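You operate a simulated robot arm through the tools that you are given. There is no shell and no other tool.

Carry out the task below with a simulated robot arm. There is one attempt and no reset: what you move stays moved.

JOB
Wet the blue cloth, wring it out, wipe off the juice stain and hang the cloth on the yellow peg.
Fine: wet it in the rinse bowl, wipe while it is damp; the other cloths, levers, tap, spout and pump stay. What is to be rubbed or washed off counts as gone when no trace of it is left.

It is judged by the outcome, as a careful person would: the job done as asked, and still so three seconds after it is handed in. It fails if anything else is knocked over, pushed out of place, dropped, spilled or broken. Flat cloth is picked up by pressing the open fingertips on it (5 to 10 N) and closing them slowly along it; thin cloth reads only 2 to 8 mm in the jaws.

ROBOT AND FRAMES
A 6-joint arm with a fingered hand on a trunk, on a base that moves. Base frame: it is fixed to the floor where the robot stands at the start and does not move with it; the origin is under the middle of the robot, x ahead of it, y to its left, z up. Readings come in m, rad, newtons and seconds.
With the tool pointing down near the work surface it reaches from about 0.22 to 0.56 m from the robot's upright axis, wherever it stands. Its first joint turns from -2.897 to 2.897 rad. Places, roughly: blue cloth, pink cloth [-1.75, -3, 1]; blue drain lever [-1.1, -3.2, 0.8]; grey cloth [-2, -3, 1.25]; juice stain [-2.1, -2.5, 0.9]; red tap lever [-1.6, -3.4, 1]; rinse bowl [-1.3, -3.4, 0.8]; sink spout [-1.3, -3.6, 1.1]; soap pump [-1, -3.9, 1.1]; yellow drain lever [-0.9, -3.5, 0.8]; yellow peg of the drying rack [-1.8, -3.1, 1.2]. Payload 3.1 kg.
The TCP is the grasp point between the finger pads, 0.022 m short of the fingertips. In the tool frame z runs along the fingers and y along their closing line. The gripper opens to 0.132 m; its body begins 0.06 m behind the TCP. The gripper is a hand of 4 fingers: y runs from the thumb to the fingers, the wrist lies at [0, 0, -0.218] in the tool frame, and closing takes about 1.5 s.
Orientation is told as [roll, pitch, yaw] about the base's x, y, z axes, in that order, counted from this pose: with the fingers straight down and closing along the base's y, the tool's x points along the base's -x, its y along +y and its z along -z.

CONTROLS
- The arm moves only by the tool nudge_tool. Its argument "rows" is a list of rows, each a list of 2 entries, a list of its own where there are three numbers: the shift along the base's x, y, z in units of 20 mm (1.0 is 20 mm), then the turn, a rotation vector about the base's x, y, z in units of 5 degrees (1.0 is 5 degrees). In form: [[[x, y, z], [wx, wy, wz]], ...]. A call has 1 to 20 rows; each row shifts and turns the commanded pose from where the row before left it. "fingers" is the closure in counts, from 0 (fully open) to 255 (shut), set as the call begins (left out, the last holds). A call with a number of a shift or a turn outside -1 to 1 is refused whole. Rows are played at 5 a second. More than 0.05 m and 0.15 rad between two rows, or a gripper value outside its range, and nothing of the call is played. A pose out of reach is approached as far as the arm can. The call stops where the force on the tool passes 70 N (or 10 N more than at its start, if that is more) or the arm is blocked; 0.2 s more then pass. Each finger travels about 0.153 m/s and halts on what it meets, pressing with about 22 N; the grip force reading is that of the motor and also rises with nothing between the fingers. The clock runs only during rows and for 0.2 s after the last one: add rows that do not move to give the fingers time. It gives the time, the measured TCP pose, the force on the tool (base axes), the opening and the grip force at its end, in the units of the frame above (readings bear some noise), with the torque about the TCP (base axes, N m) and any sound that the robot's microphone picked up.
- Cameras (640 x 400 px; columns grow to the right, rows downward): "scene" is now at [0.0215, 0.1212, 1.5593]; the picture's right is [-0.31, -0.95, 0.00], its down [-0.59, 0.19, -0.78] and it looks along [0.74, -0.24, -0.62] (base axes); focal length 252 px, centre (320, 200). "wrist" rides on the gripper at [0.053, -0.053, -0.084] in the tool frame; the picture's right is [0.71, 0.71, 0.00], its down [-0.53, 0.53, -0.67] and it looks along [-0.47, 0.47, 0.74] (tool axes); focal length 247 px, centre (320, 200). There is no depth. A picture from a camera that has moved, and an enlarged one, comes with that camera's place and axes in the base frame and with its lens.
- capture(camera): a new picture of that camera. It takes no simulated time.
- slide_trunk(by): moves the trunk up (or, below 0, down) by that many m; the arm and the scene camera ride with it, the base frame stays. It gives what a move gives, with no picture.
- roll_base(legs): drives the robot by 1 to 6 legs, each [ahead, left, turn to the left] in m, m and rad, along the robot's own axes; the way and the turn of a leg run together, so that a leg with both is an arc; at most 1.5 m and 3.142 rad a leg. The arm and the cameras ride along, it lands a little off, and it stops where it bumps. It gives what a move gives.
- set_fingers(finger1, finger2, finger3, thumb_bend): sets how far each is bent, from 0 (flat) to 100 (curled in); at 30 the hand is open as for a grip, at 70 the pads meet at the TCP. One left out holds its place. A second passes; each finger stops where it meets its share of the squeeze, and holds until it gets a number again. A gripper value or a shape takes the hand back. It gives what a move gives, with no picture; readings hold the bend of each and the force on the fingers (four entries, about 0 where the hand has none), thumb and palm.
- hand_shape(shape): the hand has 4 fingers and takes this shape, open, in about a second: jaw (thumb against the fingers, like two jaws); tri (thumb and two fingers); tip (a fingertip pinch); poke (one finger out to press); point (the index stretched); flat (the hand flat); cup (the hand cupped); fist (a fist). The gripper value then closes the fingers along that shape, each until it touches; the sizes above hold for jaw. It gives what a move gives, with no picture.
- head_to(pan, tilt): turns the head with the scene camera to pan (to the left, within 2.705 rad either way) and tilt (down, from -0.506 to 1.204), counted from straight ahead of the robot. It gives what a move gives.
- close_up(camera, box): a new picture of the part [left, top, right, bottom] of that camera's present view, enlarged. It takes no simulated time.
- finish_job(): hands the job in; it is judged then, once.

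Places have to be worked out from the pictures, the camera data and where the tool is seen. Open the gripper and draw the arm clear of the work before you hand the job in, unless the task says otherwise.

The tools are called after ">>>" as a command line: name --argument value ..., lists and objects as JSON in quotes. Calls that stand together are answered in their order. nudge_tool: Moves the arm, as the interface text tells. Its arguments: {"type":"object","properties":{"rows":{"type":"array","items":{"type":"array"}},"fingers":{"type":"number"}},"required":["rows"]} The other tools are called the same way: slide_trunk (by) moves the trunk up or down; hand_shape (shape) gives the hand a shape; set_fingers (finger1, finger2, finger3, thumb_bend) moves the fingers one by one; roll_base (legs) drives the base; head_to (pan, tilt) turns the head that bears the scene camera; capture (camera) takes a picture; close_up (camera, box) takes an enlarged picture of a part of a camera's view; finish_job () hands the job in.

At the start:

```text
time: 0.0
tool_pos: [0.3861, -0.0884, 1.2212]
orientation: [0.001, 0.0, 0.002]
force: [0.4, 0.6, -0.5]
ft_torque: [0.0, 0.03, 0.02]
grip_width: 0.1321
grasp_force: 0.0
shape: jaw
bend: [30.0, 30.0, 30.0, 30.0]
finger forces: [0.0, 0.0, 0.1, 0.1, 0.1, 0.0]
trunk travel left (down, up): [-0.225, 0.161]
robot x, y, heading: [0.0021, -0.0014, 0.001]
head pan, tilt (commanded): [-0.312, 0.674]
```

scene: 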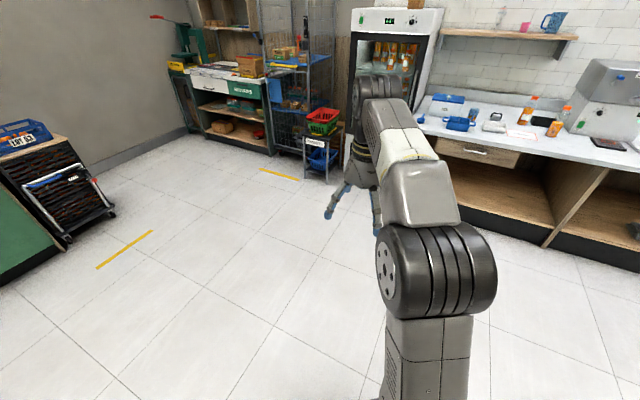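
wrist: 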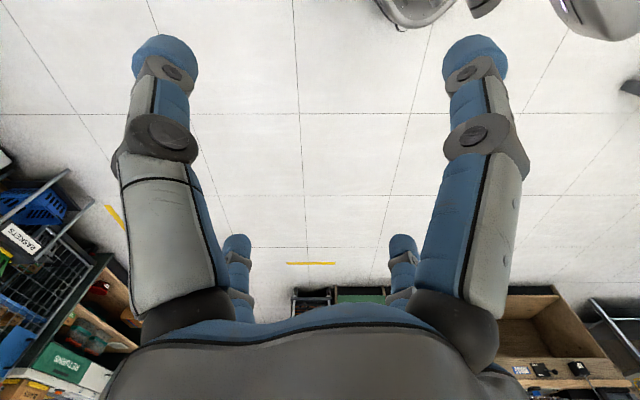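

I'll first look toward the work site, which lies behind and to the right of the robot (bearing about -2.1 rad).

>>> head_to --pan -2.1 --tilt 0.2

>>> capture --camera "scene"

```text
time: 1.8
tool_pos: [0.3868, -0.0883, 1.2191]
orientation: [0.0, 0.0, -0.002]
force: [-0.6, 0.0, 0.1]
ft_torque: [0.04, -0.04, 0.01]
grip_width: 0.132
grasp_force: 0.0
shape: jaw
bend: [30.0, 30.0, 30.0, 30.0]
finger forces: [0.0, 0.1, 0.0, 0.0, 0.1, 0.1]
trunk travel left (down, up): [-0.225, 0.161]
robot x, y, heading: [-0.0004, -0.0023, -0.001]
head pan, tilt (commanded): [-2.1, 0.201]
```

```text
taken
camera scene: at [-0.1072, 0.0672, 1.6024], right [-0.86, 0.5, 0.0], down [0.1, 0.17, -0.98], along [-0.49, -0.85, -0.2], focal length 252 px, centre (320, 200)
```

scene: 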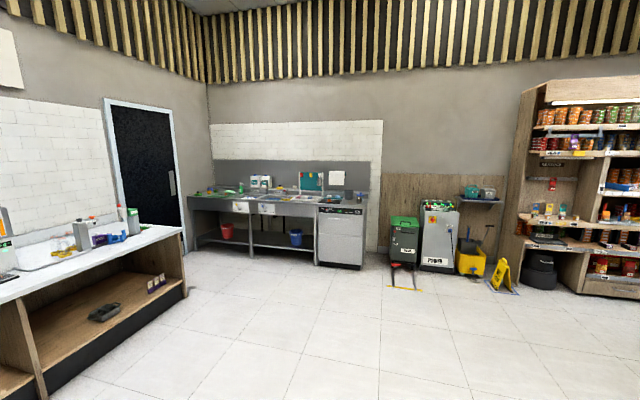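

>>> close_up --camera "scene" --box '[180, 150, 400, 290]'

```text
2.86 times, centred on (290, 220) of scene
camera zoom: at [-0.1072, 0.0672, 1.6024], right [-0.86, 0.5, 0.0], down [0.1, 0.17, -0.98], along [-0.49, -0.85, -0.2], focal length 721 px, centre (406, 143)
```

zoom: 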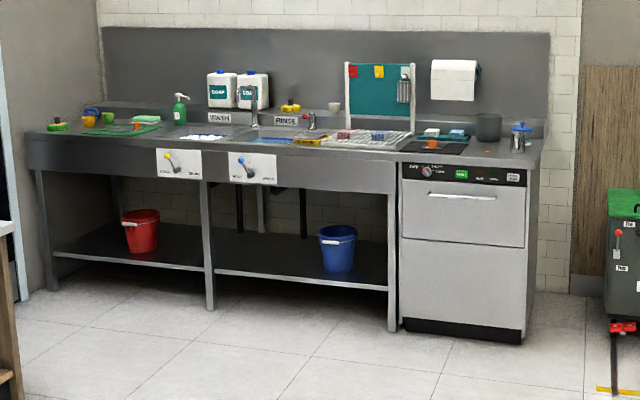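

The bench with the sinks runs roughly along direction (-0.69, 0.73), so facing it means a heading of about -2.38 rad. I turn and drive to about 0.7 m in front of it, then look again.

>>> roll_base --legs '[[0, 0, -2.384], [1.1, 0.5, 0], [1.1, 0.5, 0]]'

>>> head_to --pan 0.0 --tilt 0.5

>>> capture --camera "scene"

```text
time: 19.2
tool_pos: [-1.1566, -2.4925, 1.2196]
orientation: [0.001, -0.001, -2.318]
force: [-0.8, 0.2, 0.4]
ft_torque: [0.01, 0.03, 0.01]
grip_width: 0.132
grasp_force: 0.0
shape: jaw
bend: [30.0, 30.0, 30.0, 30.0]
finger forces: [0.0, 0.0, 0.0, 0.1, 0.0, 0.1]
trunk travel left (down, up): [-0.225, 0.161]
robot x, y, heading: [-0.8264, -2.2685, -2.32]
head pan, tilt (commanded): [-2.1, 0.201]
```

```text
time: 21.2
tool_pos: [-1.1572, -2.4928, 1.2194]
orientation: [0.002, -0.001, -2.32]
force: [0.9, -0.1, -0.5]
ft_torque: [-0.01, 0.01, 0.04]
grip_width: 0.1319
grasp_force: 0.0
shape: jaw
bend: [30.0, 30.0, 30.0, 30.0]
finger forces: [0.1, 0.1, 0.0, 0.0, 0.1, 0.0]
trunk travel left (down, up): [-0.225, 0.161]
robot x, y, heading: [-0.8236, -2.2698, -2.316]
head pan, tilt (commanded): [0.0, 0.499]
```

```text
taken
camera scene: at [-0.7405, -2.3925, 1.5747], right [-0.73, 0.68, 0.0], down [0.33, 0.35, -0.88], along [-0.6, -0.64, -0.48], focal length 252 px, centre (320, 200)
```

scene: 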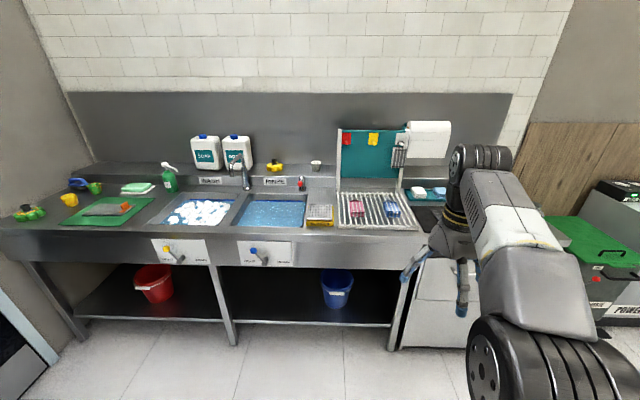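

The robot is now in front of the bench with the sinks, drainboard with pink and blue cloths, and rack with red and yellow pegs. I zoom in on the details.

>>> close_up --camera "scene" --box '[220, 110, 460, 260]'

>>> close_up --camera "scene" --box '[320, 110, 460, 240]'

```text
2.67 times, centred on (340, 185) of scene
camera zoom: at [-0.7405, -2.3925, 1.5747], right [-0.73, 0.68, 0.0], down [0.33, 0.35, -0.88], along [-0.6, -0.64, -0.48], focal length 673 px, centre (267, 240)
```

zoom: 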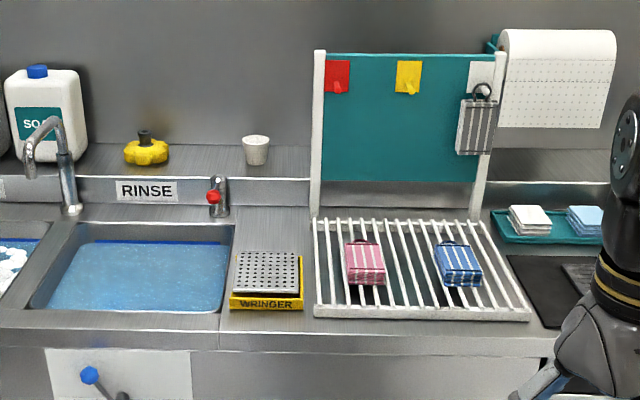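

```text
3.08 times, centred on (390, 175) of scene
camera zoom: at [-0.7405, -2.3925, 1.5747], right [-0.73, 0.68, 0.0], down [0.33, 0.35, -0.88], along [-0.6, -0.64, -0.48], focal length 777 px, centre (105, 277)
```

zoom: 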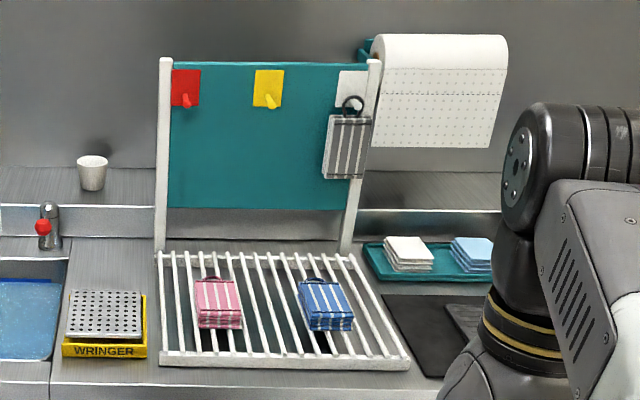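

The blue striped cloth with its loop lies on the slatted drainer, the yellow peg sits on the rack panel behind, and a wringer stands beside the rinse bowl. I drive closer so the cloth comes into reach and look again.

>>> roll_base --legs '[[0.35, -0.2, 0.0]]'

>>> head_to --pan -0.3 --tilt 0.6

>>> capture --camera "scene"

>>> capture --camera "wrist"

```text
time: 23.7
tool_pos: [-1.5381, -2.6071, 1.2199]
orientation: [-0.001, 0.0, -2.326]
force: [0.1, 0.4, 0.1]
ft_torque: [0.0, 0.0, 0.02]
grip_width: 0.1319
grasp_force: 0.0
shape: jaw
bend: [30.0, 30.0, 30.0, 30.0]
finger forces: [0.0, 0.0, 0.1, 0.0, 0.1, 0.0]
trunk travel left (down, up): [-0.225, 0.161]
robot x, y, heading: [-1.2052, -2.3855, -2.326]
head pan, tilt (commanded): [0.0, 0.499]
```

```text
time: 24.5
tool_pos: [-1.5377, -2.6075, 1.22]
orientation: [0.001, -0.001, -2.328]
force: [0.0, -0.5, 0.0]
ft_torque: [-0.02, 0.0, -0.02]
grip_width: 0.1319
grasp_force: 0.1
shape: jaw
bend: [30.0, 30.0, 30.0, 30.0]
finger forces: [0.0, 0.0, 0.1, 0.0, 0.1, 0.0]
trunk travel left (down, up): [-0.225, 0.161]
robot x, y, heading: [-1.207, -2.3844, -2.327]
head pan, tilt (commanded): [-0.3, 0.6]
```

```text
taken
camera scene: at [-1.1362, -2.4882, 1.5656], right [-0.49, 0.87, 0.0], down [0.49, 0.28, -0.83], along [-0.72, -0.41, -0.56], focal length 252 px, centre (320, 200)
```

scene: 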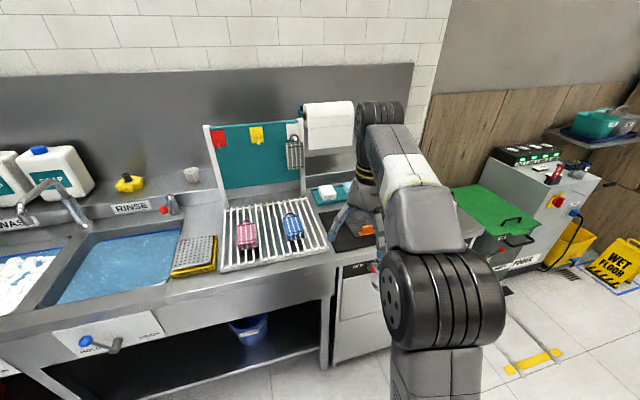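

```text
taken
camera wrist: at [-1.5399, -2.5312, 1.3049], right [1.0, 0.03, 0.0], down [0.02, -0.74, 0.67], along [0.02, -0.67, -0.74], focal length 247 px, centre (320, 200)
```

wrist: 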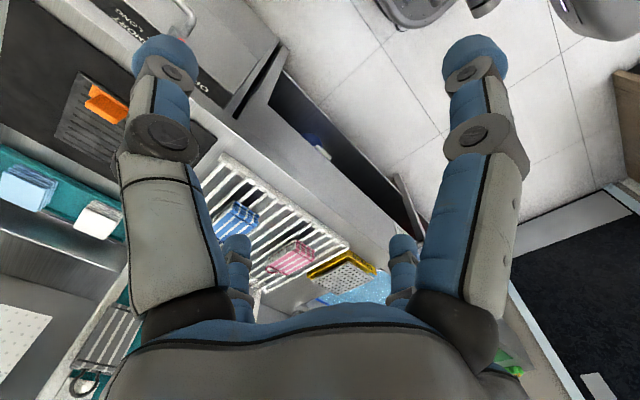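

I zoom onto the rack, cloths and the stain area to get pixel positions.

>>> close_up --camera "scene" --box '[190, 100, 350, 200]'

>>> close_up --camera "scene" --box '[160, 180, 400, 330]'

>>> close_up --camera "wrist" --box '[0, 0, 400, 320]'

```text
4.00 times, centred on (270, 150) of scene
camera zoom: at [-1.1362, -2.4882, 1.5656], right [-0.49, 0.87, 0.0], down [0.49, 0.28, -0.83], along [-0.72, -0.41, -0.56], focal length 1010 px, centre (520, 400)
```

zoom: 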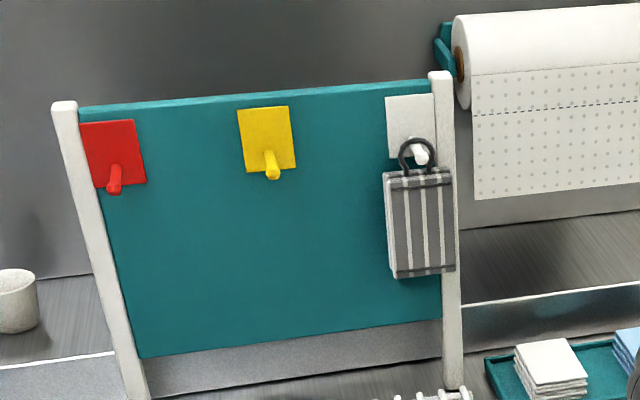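

```text
2.67 times, centred on (280, 255) of scene
camera zoom: at [-1.1362, -2.4882, 1.5656], right [-0.49, 0.87, 0.0], down [0.49, 0.28, -0.83], along [-0.72, -0.41, -0.56], focal length 673 px, centre (427, 53)
```

zoom: 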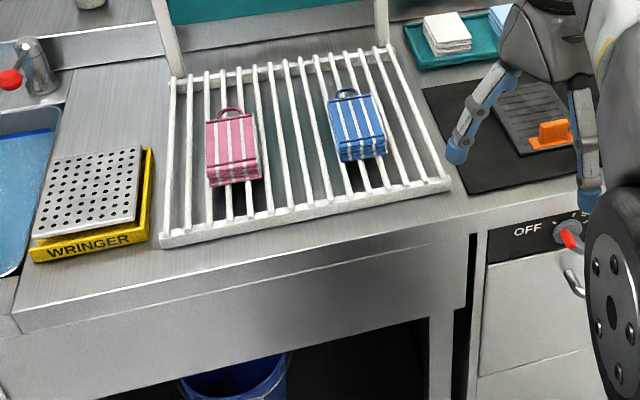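

```text
1.25 times, centred on (200, 160) of wrist
camera zoom: at [-1.5399, -2.5312, 1.3049], right [1.0, 0.03, 0.0], down [0.02, -0.74, 0.67], along [0.02, -0.67, -0.74], focal length 309 px, centre (470, 250)
```

zoom: 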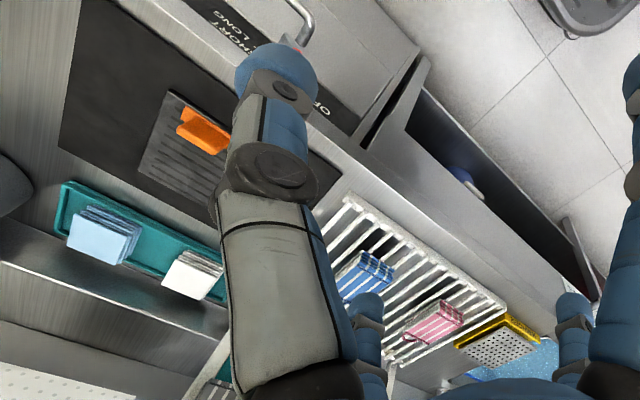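

Cloth is at about (-1.705, -2.923, 0.95). Before starting I scout the stain: I shift the base right along the bench and square up to it.

>>> roll_base --legs '[[0.0, -0.75, -0.045]]'

>>> head_to --pan 0.3 --tilt 0.7

>>> capture --camera "scene"

```text
time: 28.6
tool_pos: [-2.0819, -2.0574, 1.2198]
orientation: [0.001, 0.001, -2.384]
force: [-0.2, -0.1, 0.1]
ft_torque: [0.01, 0.02, -0.01]
grip_width: 0.1318
grasp_force: 0.1
shape: jaw
bend: [30.0, 30.0, 30.0, 30.0]
finger forces: [0.1, 0.1, 0.0, 0.0, 0.1, 0.1]
trunk travel left (down, up): [-0.225, 0.161]
robot x, y, heading: [-1.7382, -1.8527, -2.381]
head pan, tilt (commanded): [-0.3, 0.6]
```

```text
time: 29.6
tool_pos: [-2.0818, -2.0562, 1.22]
orientation: [-0.001, -0.001, -2.385]
force: [0.6, -0.5, 0.2]
ft_torque: [0.01, -0.03, 0.03]
grip_width: 0.1318
grasp_force: 0.1
shape: jaw
bend: [30.0, 30.0, 30.0, 30.0]
finger forces: [0.0, 0.0, 0.0, 0.1, 0.0, 0.0]
trunk travel left (down, up): [-0.225, 0.161]
robot x, y, heading: [-1.7396, -1.8542, -2.381]
head pan, tilt (commanded): [0.3, 0.7]
```

```text
taken
camera scene: at [-1.6368, -1.9956, 1.557], right [-0.87, 0.49, 0.0], down [0.32, 0.56, -0.77], along [-0.38, -0.67, -0.64], focal length 252 px, centre (320, 200)
```

scene: 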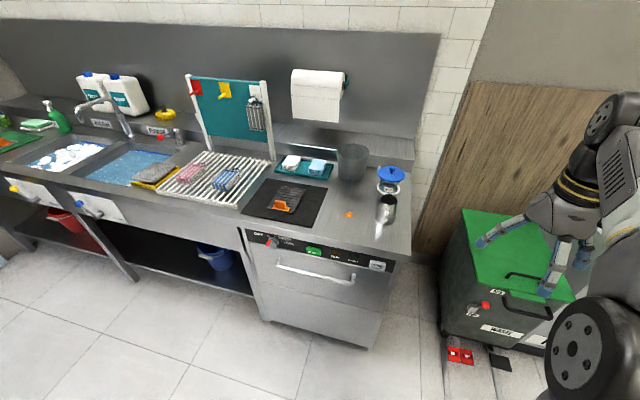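

>>> close_up --camera "scene" --box '[230, 130, 430, 260]'

>>> close_up --camera "scene" --box '[60, 80, 280, 230]'

>>> close_up --camera "scene" --box '[310, 190, 390, 240]'

```text
3.08 times, centred on (330, 195) of scene
camera zoom: at [-1.6368, -1.9956, 1.557], right [-0.87, 0.49, 0.0], down [0.32, 0.56, -0.77], along [-0.38, -0.67, -0.64], focal length 777 px, centre (289, 215)
```

zoom: 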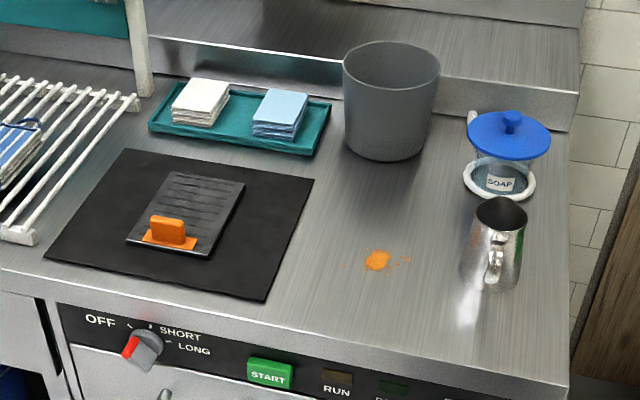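

```text
2.67 times, centred on (170, 155) of scene
camera zoom: at [-1.6368, -1.9956, 1.557], right [-0.87, 0.49, 0.0], down [0.32, 0.56, -0.77], along [-0.38, -0.67, -0.64], focal length 673 px, centre (720, 320)
```

zoom: 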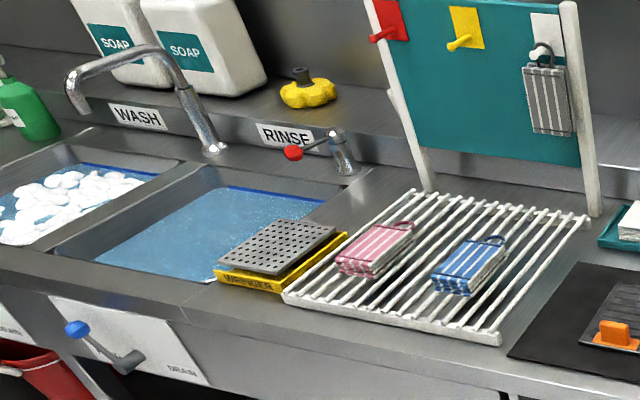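

```text
8.00 times, centred on (350, 215) of scene
camera zoom: at [-1.6368, -1.9956, 1.557], right [-0.87, 0.49, 0.0], down [0.32, 0.56, -0.77], along [-0.38, -0.67, -0.64], focal length 2020 px, centre (80, 80)
```

zoom: 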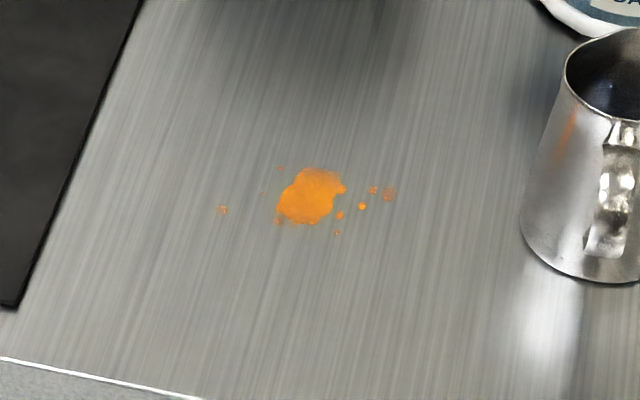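

The juice stain is an orange blob with splatter at about (-2.07, -2.55, 0.9), peg tip triangulates to about (-1.807, -3.137, 1.209), and the wringer is near (-1.46, -3.135). I drive back left to the cloth and edge closer to the bench.

>>> roll_base --legs '[[0.0, 0.63, 0.0], [0.15, 0.0, 0.0]]'

>>> head_to --pan 0.0 --tilt 0.8

>>> capture --camera "scene"

```text
time: 34.1
tool_pos: [-1.7555, -2.6248, 1.2192]
orientation: [0.001, 0.002, -2.386]
force: [0.0, -0.4, -0.1]
ft_torque: [0.0, -0.04, 0.01]
grip_width: 0.132
grasp_force: 0.2
shape: jaw
bend: [30.0, 30.0, 30.0, 30.0]
finger forces: [0.0, 0.0, 0.0, 0.0, 0.0, 0.0]
trunk travel left (down, up): [-0.225, 0.161]
robot x, y, heading: [-1.4128, -2.418, -2.382]
head pan, tilt (commanded): [0.3, 0.7]
```

```text
time: 34.9
tool_pos: [-1.7547, -2.6246, 1.2194]
orientation: [0.0, 0.0, -2.385]
force: [1.1, -0.4, -0.8]
ft_torque: [0.03, 0.0, -0.03]
grip_width: 0.1318
grasp_force: 0.0
shape: jaw
bend: [30.0, 30.0, 30.0, 30.0]
finger forces: [0.0, 0.0, 0.0, 0.1, 0.0, 0.0]
trunk travel left (down, up): [-0.225, 0.161]
robot x, y, heading: [-1.408, -2.4195, -2.386]
head pan, tilt (commanded): [0.0, 0.799]
```

```text
taken
camera scene: at [-1.3261, -2.544, 1.5487], right [-0.69, 0.73, 0.0], down [0.52, 0.49, -0.7], along [-0.51, -0.48, -0.72], focal length 252 px, centre (320, 200)
```

scene: 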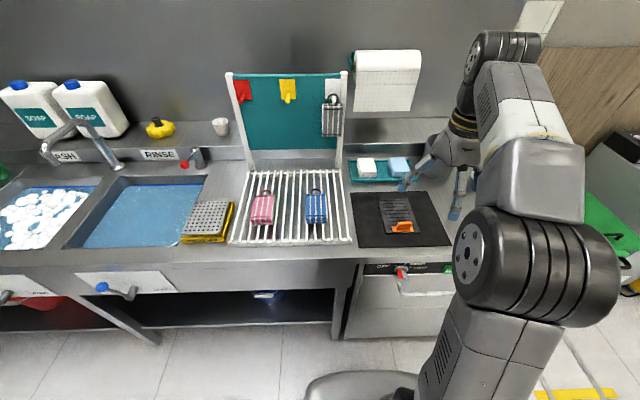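

The base disc is visible at the bottom of the image. I check the clearance to the bench before edging closer.

>>> close_up --camera "scene" --box '[200, 150, 480, 400]'

>>> close_up --camera "scene" --box '[220, 60, 360, 150]'

>>> close_up --camera "scene" --box '[230, 165, 350, 245]'

```text
1.60 times, centred on (340, 275) of scene
camera zoom: at [-1.3261, -2.544, 1.5487], right [-0.69, 0.73, 0.0], down [0.52, 0.49, -0.7], along [-0.51, -0.48, -0.72], focal length 404 px, centre (288, 80)
```

zoom: 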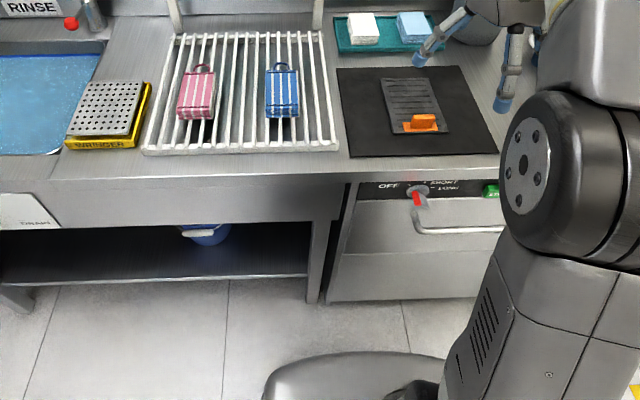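

```text
4.44 times, centred on (290, 105) of scene
camera zoom: at [-1.3261, -2.544, 1.5487], right [-0.69, 0.73, 0.0], down [0.52, 0.49, -0.7], along [-0.51, -0.48, -0.72], focal length 1122 px, centre (453, 622)
```

zoom: 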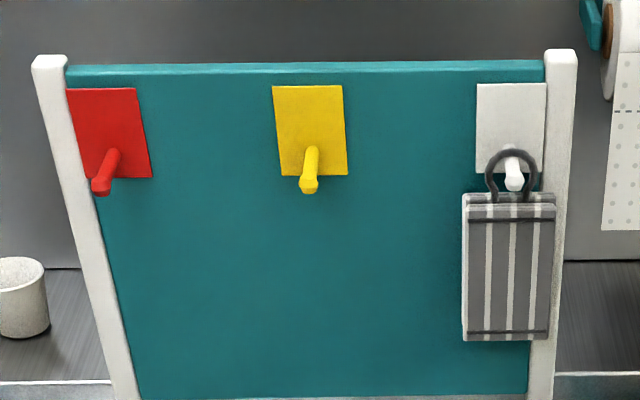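

```text
5.00 times, centred on (290, 205) of scene
camera zoom: at [-1.3261, -2.544, 1.5487], right [-0.69, 0.73, 0.0], down [0.52, 0.49, -0.7], along [-0.51, -0.48, -0.72], focal length 1262 px, centre (470, 175)
```

zoom: 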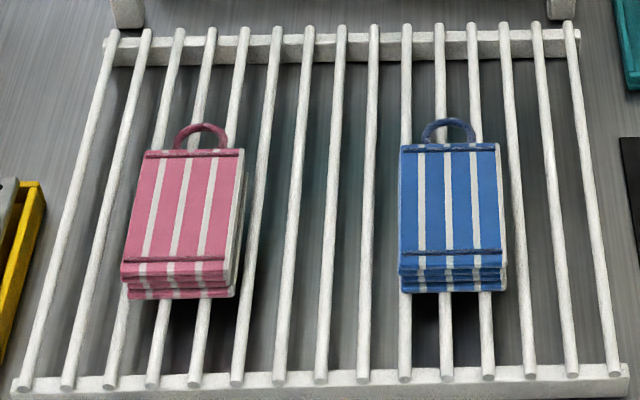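

The cloth is a folded pad about 65 x 95 mm and roughly 35 mm thick, with its loop toward the wall. I look closely at the wringer and bowl.

>>> close_up --camera "scene" --box '[170, 190, 250, 250]'

>>> close_up --camera "scene" --box '[60, 140, 240, 260]'

```text
6.67 times, centred on (210, 220) of scene
camera zoom: at [-1.3261, -2.544, 1.5487], right [-0.69, 0.73, 0.0], down [0.52, 0.49, -0.7], along [-0.51, -0.48, -0.72], focal length 1683 px, centre (1053, 67)
```

zoom: 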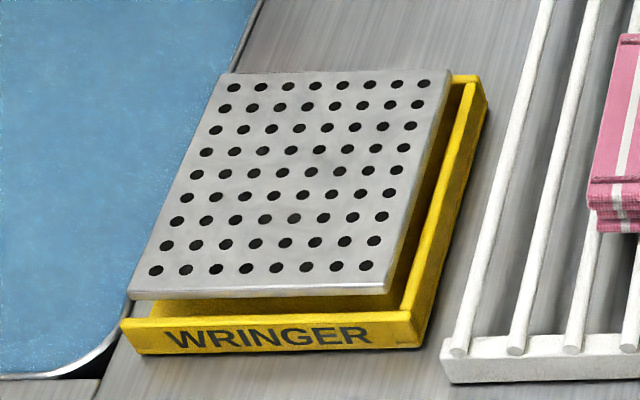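

```text
3.33 times, centred on (150, 200) of scene
camera zoom: at [-1.3261, -2.544, 1.5487], right [-0.69, 0.73, 0.0], down [0.52, 0.49, -0.7], along [-0.51, -0.48, -0.72], focal length 842 px, centre (887, 200)
```

zoom: 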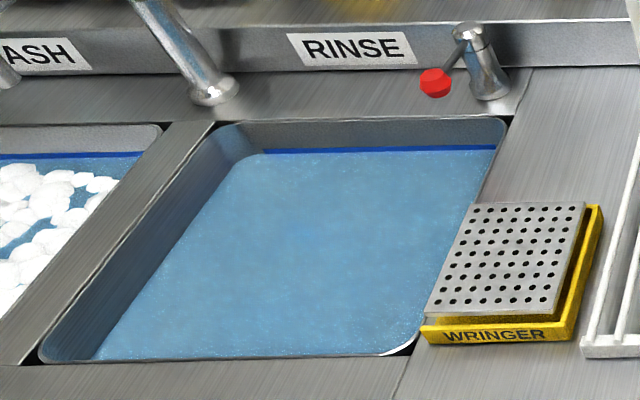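

Wringer has a perforated press plate on a yellow tray, directly beside the rinse bowl. I edge 0.08 m closer to bring the cloth in reach.

>>> roll_base --legs '[[0.08, 0.0, 0.012]]'

>>> head_to --pan 0.0 --tilt 0.95

>>> capture --camera "scene"

```text
time: 36.0
tool_pos: [-1.8112, -2.685, 1.2192]
orientation: [0.0, 0.001, -2.372]
force: [-0.5, 0.2, -0.2]
ft_torque: [0.0, -0.03, 0.01]
grip_width: 0.132
grasp_force: 0.1
shape: jaw
bend: [30.0, 30.0, 30.0, 30.0]
finger forces: [0.0, 0.0, 0.1, 0.1, 0.1, 0.0]
trunk travel left (down, up): [-0.225, 0.161]
robot x, y, heading: [-1.4691, -2.4775, -2.372]
head pan, tilt (commanded): [0.0, 0.799]
```

```text
time: 36.6
tool_pos: [-1.8095, -2.684, 1.2193]
orientation: [-0.001, -0.001, -2.372]
force: [0.5, 1.2, 0.3]
ft_torque: [0.0, 0.02, -0.03]
grip_width: 0.1314
grasp_force: 0.1
shape: jaw
bend: [30.0, 30.0, 30.0, 30.0]
finger forces: [0.0, 0.0, 0.1, 0.1, 0.0, 0.0]
trunk travel left (down, up): [-0.225, 0.161]
robot x, y, heading: [-1.4692, -2.4792, -2.376]
head pan, tilt (commanded): [0.0, 0.949]
```

```text
taken
camera scene: at [-1.3768, -2.5927, 1.5372], right [-0.7, 0.72, 0.0], down [0.58, 0.57, -0.58], along [-0.42, -0.41, -0.81], focal length 252 px, centre (320, 200)
```

scene: 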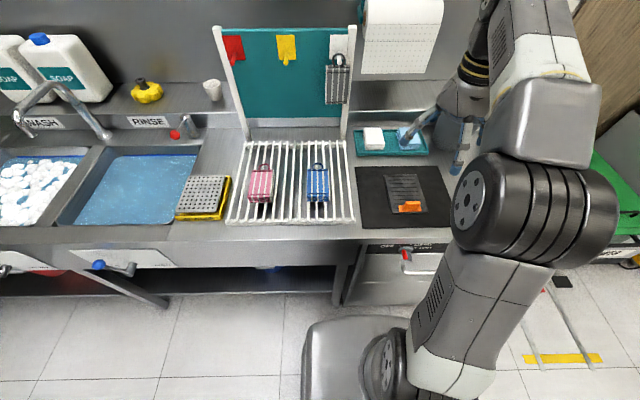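

The position looks good (cloth about 0.51 m from the axis). I zoom onto the cloth and peg to refine their places from here.

>>> close_up --camera "scene" --box '[220, 130, 360, 230]'

>>> close_up --camera "scene" --box '[210, 20, 360, 120]'

>>> capture --camera "wrist"

```text
4.00 times, centred on (290, 180) of scene
camera zoom: at [-1.3768, -2.5927, 1.5372], right [-0.7, 0.72, 0.0], down [0.58, 0.57, -0.58], along [-0.42, -0.41, -0.81], focal length 1010 px, centre (440, 280)
```

zoom: 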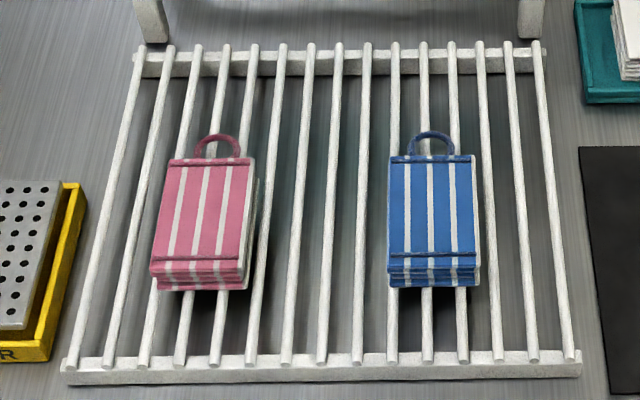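

```text
4.00 times, centred on (285, 70) of scene
camera zoom: at [-1.3768, -2.5927, 1.5372], right [-0.7, 0.72, 0.0], down [0.58, 0.57, -0.58], along [-0.42, -0.41, -0.81], focal length 1010 px, centre (460, 720)
```

zoom: 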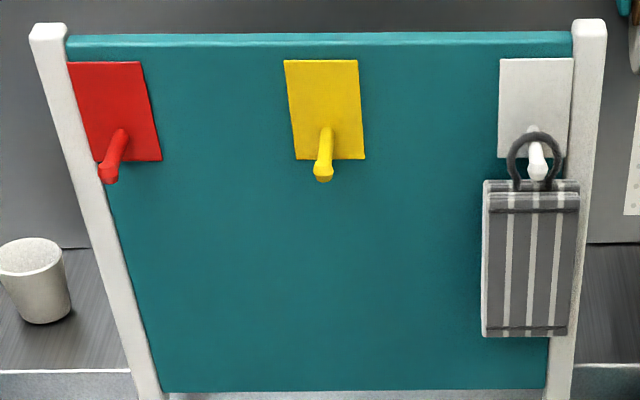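

```text
taken
camera wrist: at [-1.8086, -2.6071, 1.305], right [1.0, -0.02, 0.0], down [-0.01, -0.74, 0.67], along [-0.01, -0.67, -0.74], focal length 247 px, centre (320, 200)
```

wrist: 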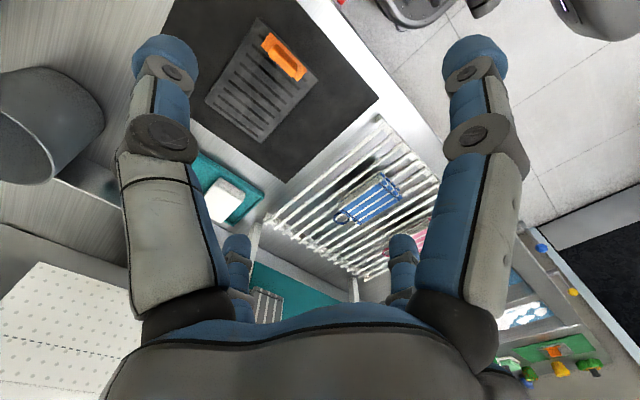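

Cloth centre is about (-1.719, -2.927), top near z 0.95, long axis along the robot's heading, so the present tool yaw suits gripping its 64 mm width. I move the open hand above it at the current height.

>>> nudge_tool --rows '[[[0.348, -0.935, 0], [0, 0, 0]], [[0.348, -0.935, 0], [0, 0, 0]], [[0.348, -0.935, 0], [0, 0, 0]], [[0.348, -0.935, 0], [0, 0, 0]], [[0.348, -0.935, 0], [0, 0, 0]], [[0.348, -0.935, 0], [0, 0, 0]], [[0.348, -0.935, 0], [0, 0, 0]], [[0.348, -0.935, 0], [0, 0, 0]], [[0.348, -0.935, 0], [0, 0, 0]], [[0.348, -0.935, 0], [0, 0, 0]], [[0.348, -0.935, 0], [0, 0, 0]], [[0.348, -0.935, 0], [0, 0, 0]], [[0.348, -0.935, 0], [0, 0, 0]], [[0, 0, 0], [0, 0, 0]]]' --fingers 0

>>> capture --camera "scene"

>>> capture --camera "wrist"

```text
time: 39.6
tool_pos: [-1.6948, -2.8877, 1.1976]
orientation: [0.0, 0.0, -2.373]
force: [-0.2, -0.4, 0.4]
ft_torque: [0.02, 0.01, -0.02]
grip_width: 0.1319
grasp_force: 0.1
shape: jaw
bend: [30.0, 30.0, 30.0, 30.0]
finger forces: [0.1, 0.0, 0.0, 0.0, 0.1, 0.0]
out of reach, approached as far as the arm can: row 8, 9, 10, 11, 12, 13
trunk travel left (down, up): [-0.225, 0.161]
robot x, y, heading: [-1.4713, -2.4761, -2.375]
head pan, tilt (commanded): [0.0, 0.949]
```

```text
taken
camera scene: at [-1.3772, -2.5928, 1.5372], right [-0.7, 0.72, 0.0], down [0.58, 0.57, -0.58], along [-0.42, -0.41, -0.81], focal length 252 px, centre (320, 200)
```

scene: 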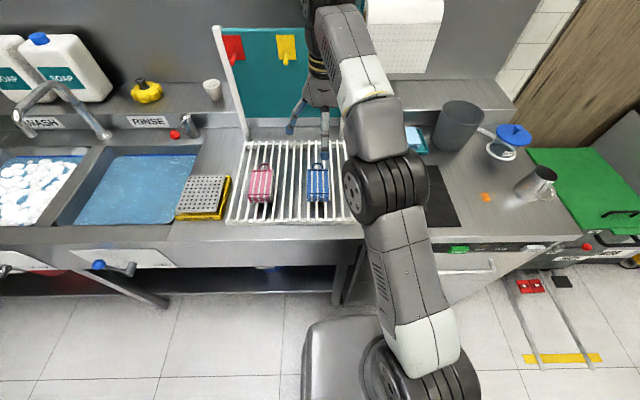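

```text
taken
camera wrist: at [-1.6933, -2.8112, 1.2822], right [1.0, -0.02, 0.0], down [-0.01, -0.74, 0.67], along [-0.01, -0.67, -0.74], focal length 247 px, centre (320, 200)
```

wrist: 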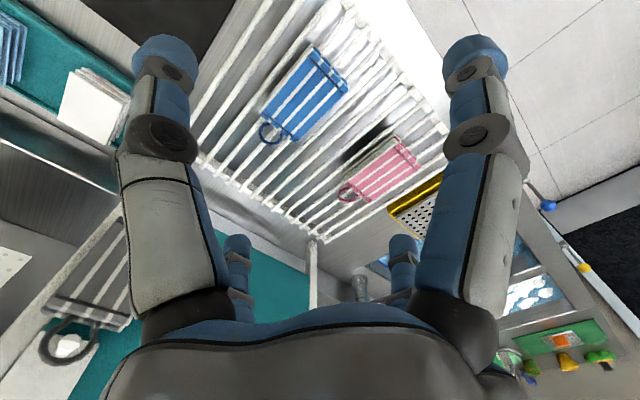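

The reach is limited at this height; the wrist camera confirms the cloth at about (-1.716, -2.926). I lower the tool, where the reach is larger, and see where the pose settles.

>>> nudge_tool --rows '[[[0, 0, -1], [0, 0, 0]], [[0, 0, -1], [0, 0, 0]], [[0, 0, -1], [0, 0, 0]], [[0, 0, -1], [0, 0, 0]], [[0, 0, -1], [0, 0, 0]], [[0, 0, 0], [0, 0, 0]]]'

```text
time: 41.0
tool_pos: [-1.6926, -2.8875, 1.0991]
orientation: [-0.002, 0.0, -2.371]
force: [-0.1, -1.0, 0.3]
ft_torque: [-0.02, 0.01, 0.03]
grip_width: 0.1318
grasp_force: 0.1
shape: jaw
bend: [30.0, 30.0, 30.0, 30.0]
finger forces: [0.0, 0.0, 0.0, 0.1, 0.0, 0.0]
trunk travel left (down, up): [-0.225, 0.161]
robot x, y, heading: [-1.4728, -2.4777, -2.371]
head pan, tilt (commanded): [0.0, 0.949]
```

The command resumed from the actual pose. I shift the last bit over the cloth and lower to z about 1.03.

>>> nudge_tool --rows '[[[-0.4, -0.64, -1], [0, 0, 0]], [[-0.4, -0.64, -1], [0, 0, 0]], [[-0.4, -0.64, -1], [0, 0, 0]], [[0, 0, -0.5], [0, 0, 0]], [[0, 0, 0], [0, 0, 0]]]'

>>> capture --camera "scene"

>>> capture --camera "wrist"

```text
time: 42.2
tool_pos: [-1.7159, -2.9256, 1.0281]
orientation: [-0.001, 0.0, -2.373]
force: [0.1, 0.5, -0.3]
ft_torque: [0.0, 0.01, -0.02]
grip_width: 0.1318
grasp_force: 0.0
shape: jaw
bend: [30.0, 30.0, 30.0, 30.0]
finger forces: [0.0, 0.0, 0.1, 0.1, 0.0, 0.0]
trunk travel left (down, up): [-0.225, 0.161]
robot x, y, heading: [-1.4727, -2.4763, -2.372]
head pan, tilt (commanded): [0.0, 0.949]
```

```text
taken
camera scene: at [-1.3771, -2.5932, 1.5372], right [-0.7, 0.72, 0.0], down [0.58, 0.57, -0.58], along [-0.42, -0.4, -0.81], focal length 252 px, centre (320, 200)
```

scene: 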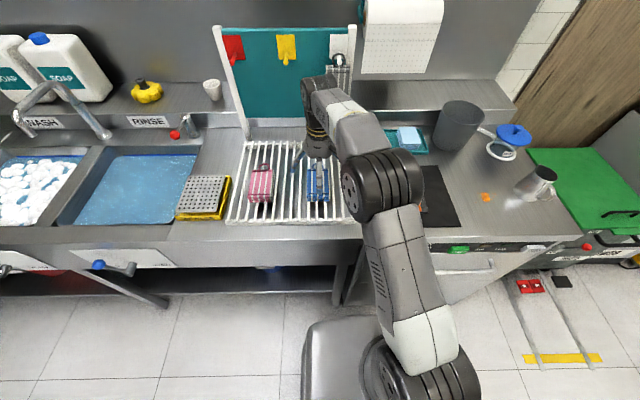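

```text
taken
camera wrist: at [-1.7162, -2.8494, 1.1128], right [1.0, -0.02, 0.0], down [-0.01, -0.74, 0.67], along [-0.01, -0.67, -0.74], focal length 247 px, centre (320, 200)
```

wrist: 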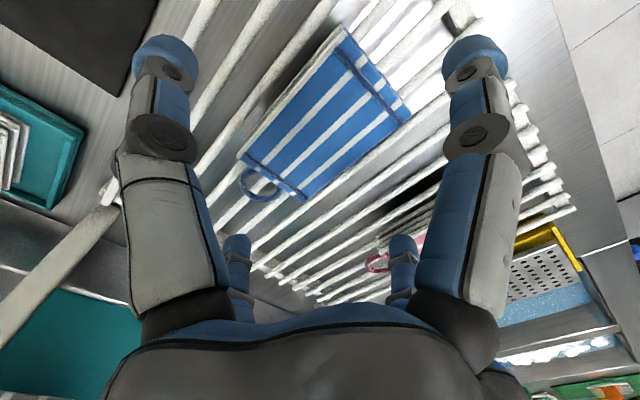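

The wrist picture suggests the four digits sit in a cross (±x and ±y of the tool). I zoom in on both views to check how they surround the cloth and its loop.

>>> close_up --camera "wrist" --box '[100, 0, 540, 280]'

>>> close_up --camera "scene" --box '[240, 80, 400, 220]'

```text
1.43 times, centred on (320, 140) of wrist
camera zoom: at [-1.7162, -2.8494, 1.1128], right [1.0, -0.02, 0.0], down [-0.01, -0.74, 0.67], along [-0.01, -0.67, -0.74], focal length 353 px, centre (320, 286)
```

zoom: 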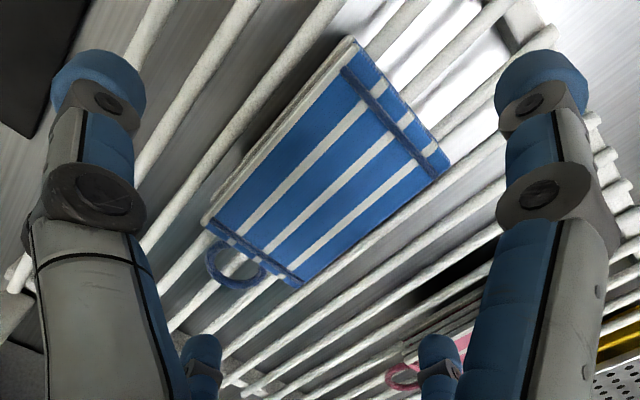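

```text
2.86 times, centred on (320, 150) of scene
camera zoom: at [-1.3771, -2.5932, 1.5372], right [-0.7, 0.72, 0.0], down [0.58, 0.57, -0.58], along [-0.42, -0.4, -0.81], focal length 721 px, centre (320, 343)
```

zoom: 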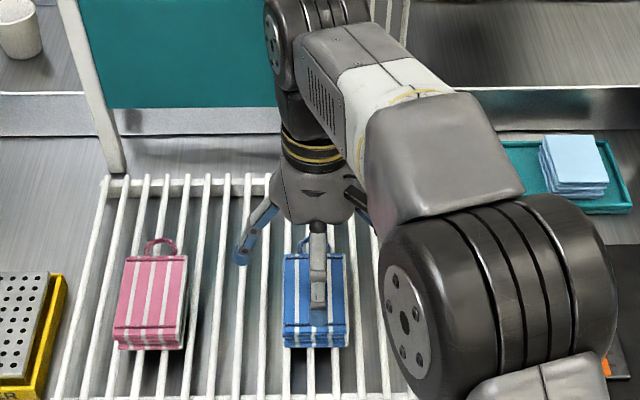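

The digits are indeed at front, rear, left and right of the TCP, so the rear one would land on the cloth's loop. I try other hand shapes here (well clear above the cloth) to find one where the rear finger stays away.

>>> hand_shape --shape "tip"

>>> capture --camera "wrist"

>>> close_up --camera "scene" --box '[240, 80, 400, 220]'

>>> hand_shape --shape "tri"

>>> capture --camera "wrist"

>>> close_up --camera "scene" --box '[240, 80, 400, 220]'

```text
time: 43.1
tool_pos: [-1.7167, -2.9254, 1.0279]
orientation: [0.0, -0.001, -2.372]
force: [0.2, 0.0, -0.4]
ft_torque: [0.01, 0.0, 0.03]
grip_width: 0.1318
grasp_force: 0.1
shape: tip
bend: [11.0, 30.0, 11.0, 30.0]
finger forces: [0.0, 0.0, 0.0, 0.0, 0.0, 0.0]
trunk travel left (down, up): [-0.225, 0.161]
robot x, y, heading: [-1.474, -2.479, -2.37]
head pan, tilt (commanded): [0.0, 0.949]
```

```text
taken
camera wrist: at [-1.716, -2.8492, 1.1131], right [1.0, -0.02, 0.0], down [-0.01, -0.74, 0.67], along [-0.01, -0.67, -0.74], focal length 247 px, centre (320, 200)
```

wrist: 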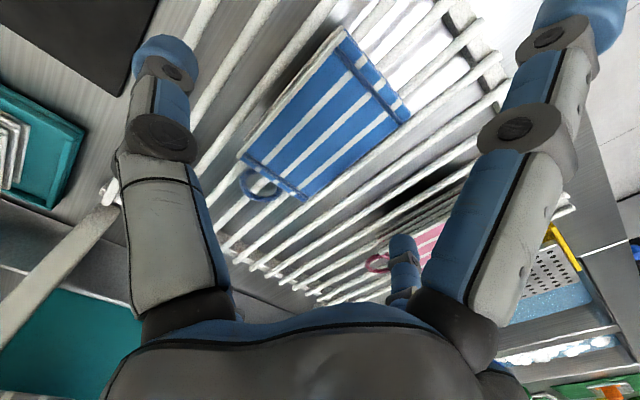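

```text
2.86 times, centred on (320, 150) of scene
camera zoom: at [-1.377, -2.593, 1.5372], right [-0.7, 0.72, 0.0], down [0.58, 0.57, -0.58], along [-0.42, -0.41, -0.81], focal length 721 px, centre (320, 343)
```

zoom: 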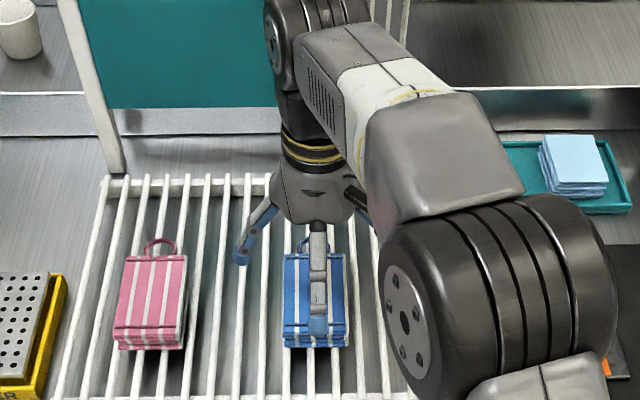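

```text
time: 44.0
tool_pos: [-1.7166, -2.9267, 1.0272]
orientation: [0.0, 0.001, -2.373]
force: [0.3, -0.1, 0.0]
ft_torque: [-0.04, -0.06, 0.0]
grip_width: 0.1319
grasp_force: 0.0
shape: tri
bend: [30.0, 30.0, 30.0, 30.0]
finger forces: [0.0, 0.1, 0.1, 0.0, 0.0, 0.0]
trunk travel left (down, up): [-0.225, 0.161]
robot x, y, heading: [-1.4685, -2.4775, -2.372]
head pan, tilt (commanded): [0.0, 0.949]
```

```text
taken
camera wrist: at [-1.716, -2.8492, 1.1131], right [1.0, -0.02, 0.0], down [-0.01, -0.74, 0.67], along [-0.01, -0.67, -0.74], focal length 247 px, centre (320, 200)
```

wrist: 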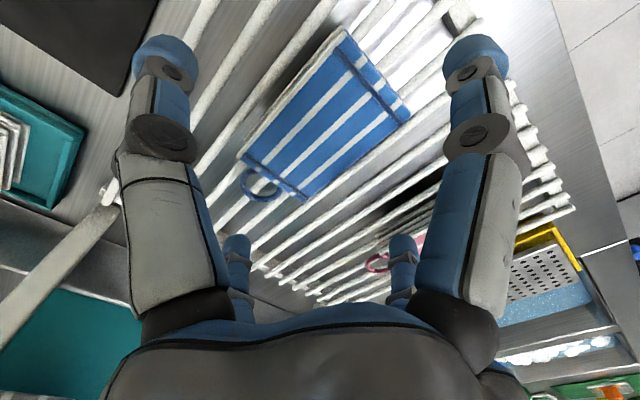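

```text
2.86 times, centred on (320, 150) of scene
camera zoom: at [-1.377, -2.593, 1.5372], right [-0.7, 0.72, 0.0], down [0.58, 0.57, -0.58], along [-0.42, -0.41, -0.81], focal length 721 px, centre (320, 343)
```

zoom: 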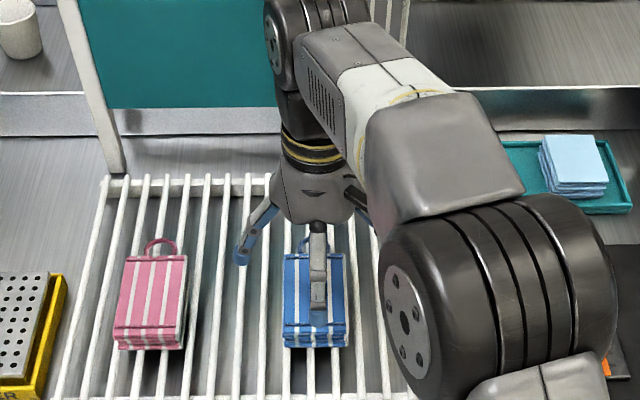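

In the "tip" shape finger2 and the thumb (left/right) stay as a pinch while the front and rear fingers spread out, clear of the loop. Pad centre refined to about (-1.719, -2.933), top z≈0.953; I take that shape and descend so the fingertips overlap only the upper half of the pad.

>>> hand_shape --shape "tip"

>>> nudge_tool --rows '[[[-0.1, -0.35, -0.9], [0, 0, 0]], [[0, 0, -0.9], [0, 0, 0]], [[0, 0, -0.7], [0, 0, 0]], [[0, 0, 0], [0, 0, 0]]]' --fingers 0

>>> capture --camera "wrist"

>>> close_up --camera "scene" --box '[240, 100, 400, 220]'

```text
time: 45.0
tool_pos: [-1.717, -2.9257, 1.0281]
orientation: [-0.001, 0.001, -2.372]
force: [0.9, 0.5, 0.4]
ft_torque: [-0.03, -0.01, -0.02]
grip_width: 0.1317
grasp_force: 0.1
shape: tip
bend: [11.0, 30.0, 11.0, 30.0]
finger forces: [0.1, 0.0, 0.0, 0.0, 0.0, 0.0]
trunk travel left (down, up): [-0.225, 0.161]
robot x, y, heading: [-1.471, -2.4786, -2.376]
head pan, tilt (commanded): [0.0, 0.949]
```

```text
time: 46.0
tool_pos: [-1.719, -2.9319, 0.9762]
orientation: [0.001, 0.0, -2.371]
force: [0.4, -0.5, 1.2]
ft_torque: [-0.01, 0.01, 0.0]
grip_width: 0.1317
grasp_force: 0.0
shape: tip
bend: [11.0, 30.0, 11.0, 30.0]
finger forces: [0.0, 0.0, 0.0, 0.1, 0.1, 0.1]
trunk travel left (down, up): [-0.225, 0.161]
robot x, y, heading: [-1.4729, -2.4752, -2.371]
head pan, tilt (commanded): [0.0, 0.949]
```

```text
taken
camera wrist: at [-1.7187, -2.8555, 1.0614], right [1.0, -0.02, 0.0], down [-0.01, -0.74, 0.67], along [-0.01, -0.67, -0.74], focal length 247 px, centre (320, 200)
```

wrist: 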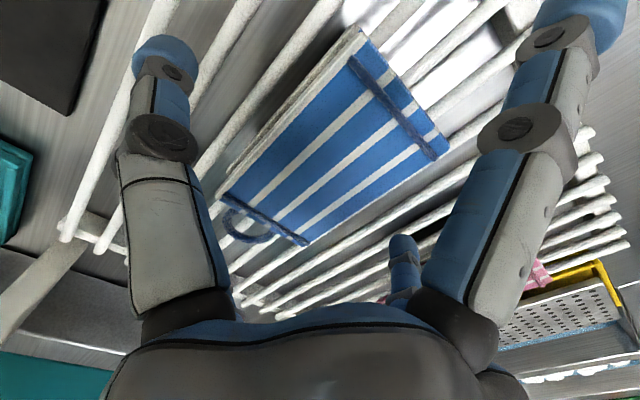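

```text
3.33 times, centred on (320, 160) of scene
camera zoom: at [-1.3769, -2.5928, 1.5372], right [-0.7, 0.72, 0.0], down [0.58, 0.57, -0.58], along [-0.42, -0.41, -0.81], focal length 842 px, centre (320, 333)
```

zoom: 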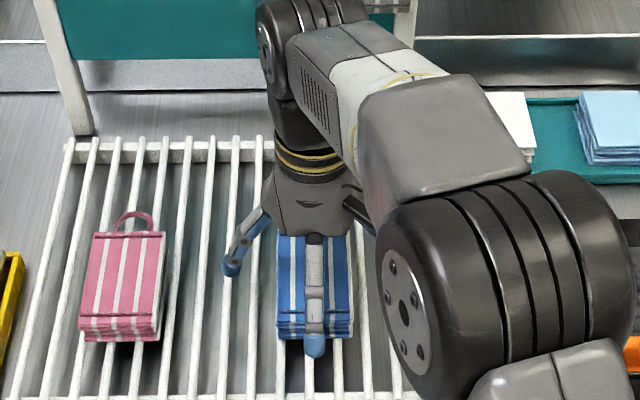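

The hand straddles the pad well. I descend the last 18 mm and begin closing in steps.

>>> nudge_tool --rows '[[[0.05, 0.1, -0.5], [0, 0, 0]], [[0, 0, -0.4], [0, 0, 0]], [[0, 0, 0], [0, 0, 0]]]' --fingers 0

>>> nudge_tool --rows '[[[0, 0, 0], [0, 0, 0]], [[0, 0, 0], [0, 0, 0]], [[0, 0, 0], [0, 0, 0]]]' --fingers 100

>>> nudge_tool --rows '[[[0, 0, 0], [0, 0, 0]], [[0, 0, 0], [0, 0, 0]], [[0, 0, 0], [0, 0, 0]]]' --fingers 130

>>> capture --camera "wrist"

```text
time: 46.8
tool_pos: [-1.7184, -2.9307, 0.959]
orientation: [0.0, -0.001, -2.373]
force: [0.3, 0.4, -0.4]
ft_torque: [0.03, 0.02, 0.05]
grip_width: 0.1316
grasp_force: 0.0
shape: tip
bend: [11.0, 30.0, 11.0, 30.0]
finger forces: [0.1, 0.0, 0.0, 0.0, 0.1, 0.1]
trunk travel left (down, up): [-0.225, 0.161]
robot x, y, heading: [-1.4694, -2.4773, -2.374]
head pan, tilt (commanded): [0.0, 0.949]
```

```text
time: 47.5
tool_pos: [-1.72, -2.9313, 0.9594]
orientation: [0.002, 0.001, -2.373]
force: [0.2, 0.7, 0.0]
ft_torque: [0.0, 0.01, 0.01]
grip_width: 0.081
grasp_force: 0.0
shape: tip
bend: [11.0, 31.0, 11.0, 70.0]
finger forces: [0.0, 0.0, 0.0, 0.0, 0.1, 0.0]
trunk travel left (down, up): [-0.225, 0.161]
robot x, y, heading: [-1.4704, -2.4798, -2.37]
head pan, tilt (commanded): [0.0, 0.949]
```

```text
time: 48.4
tool_pos: [-1.719, -2.9309, 0.9603]
orientation: [0.0, 0.0, -2.371]
force: [0.2, -0.5, -0.1]
ft_torque: [-0.01, 0.01, -0.01]
grip_width: 0.0664
grasp_force: 0.1
shape: tip
bend: [11.0, 36.0, 11.0, 70.0]
finger forces: [0.1, 0.5, 0.1, 0.0, 0.3, 0.0]
trunk travel left (down, up): [-0.225, 0.161]
robot x, y, heading: [-1.4726, -2.4822, -2.369]
head pan, tilt (commanded): [0.0, 0.949]
```

```text
taken
camera wrist: at [-1.7189, -2.8549, 1.045], right [1.0, -0.02, 0.0], down [-0.01, -0.74, 0.67], along [-0.01, -0.67, -0.74], focal length 247 px, centre (320, 200)
```

wrist: 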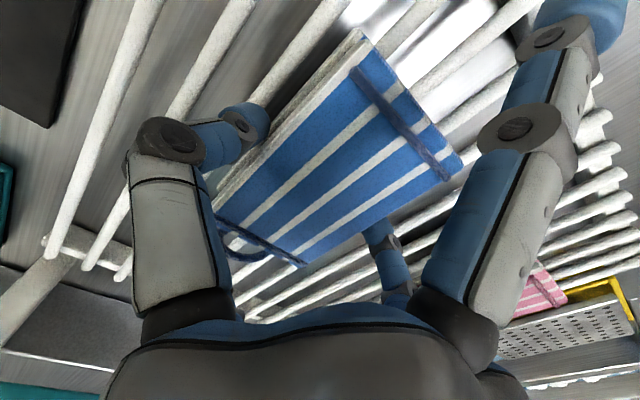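

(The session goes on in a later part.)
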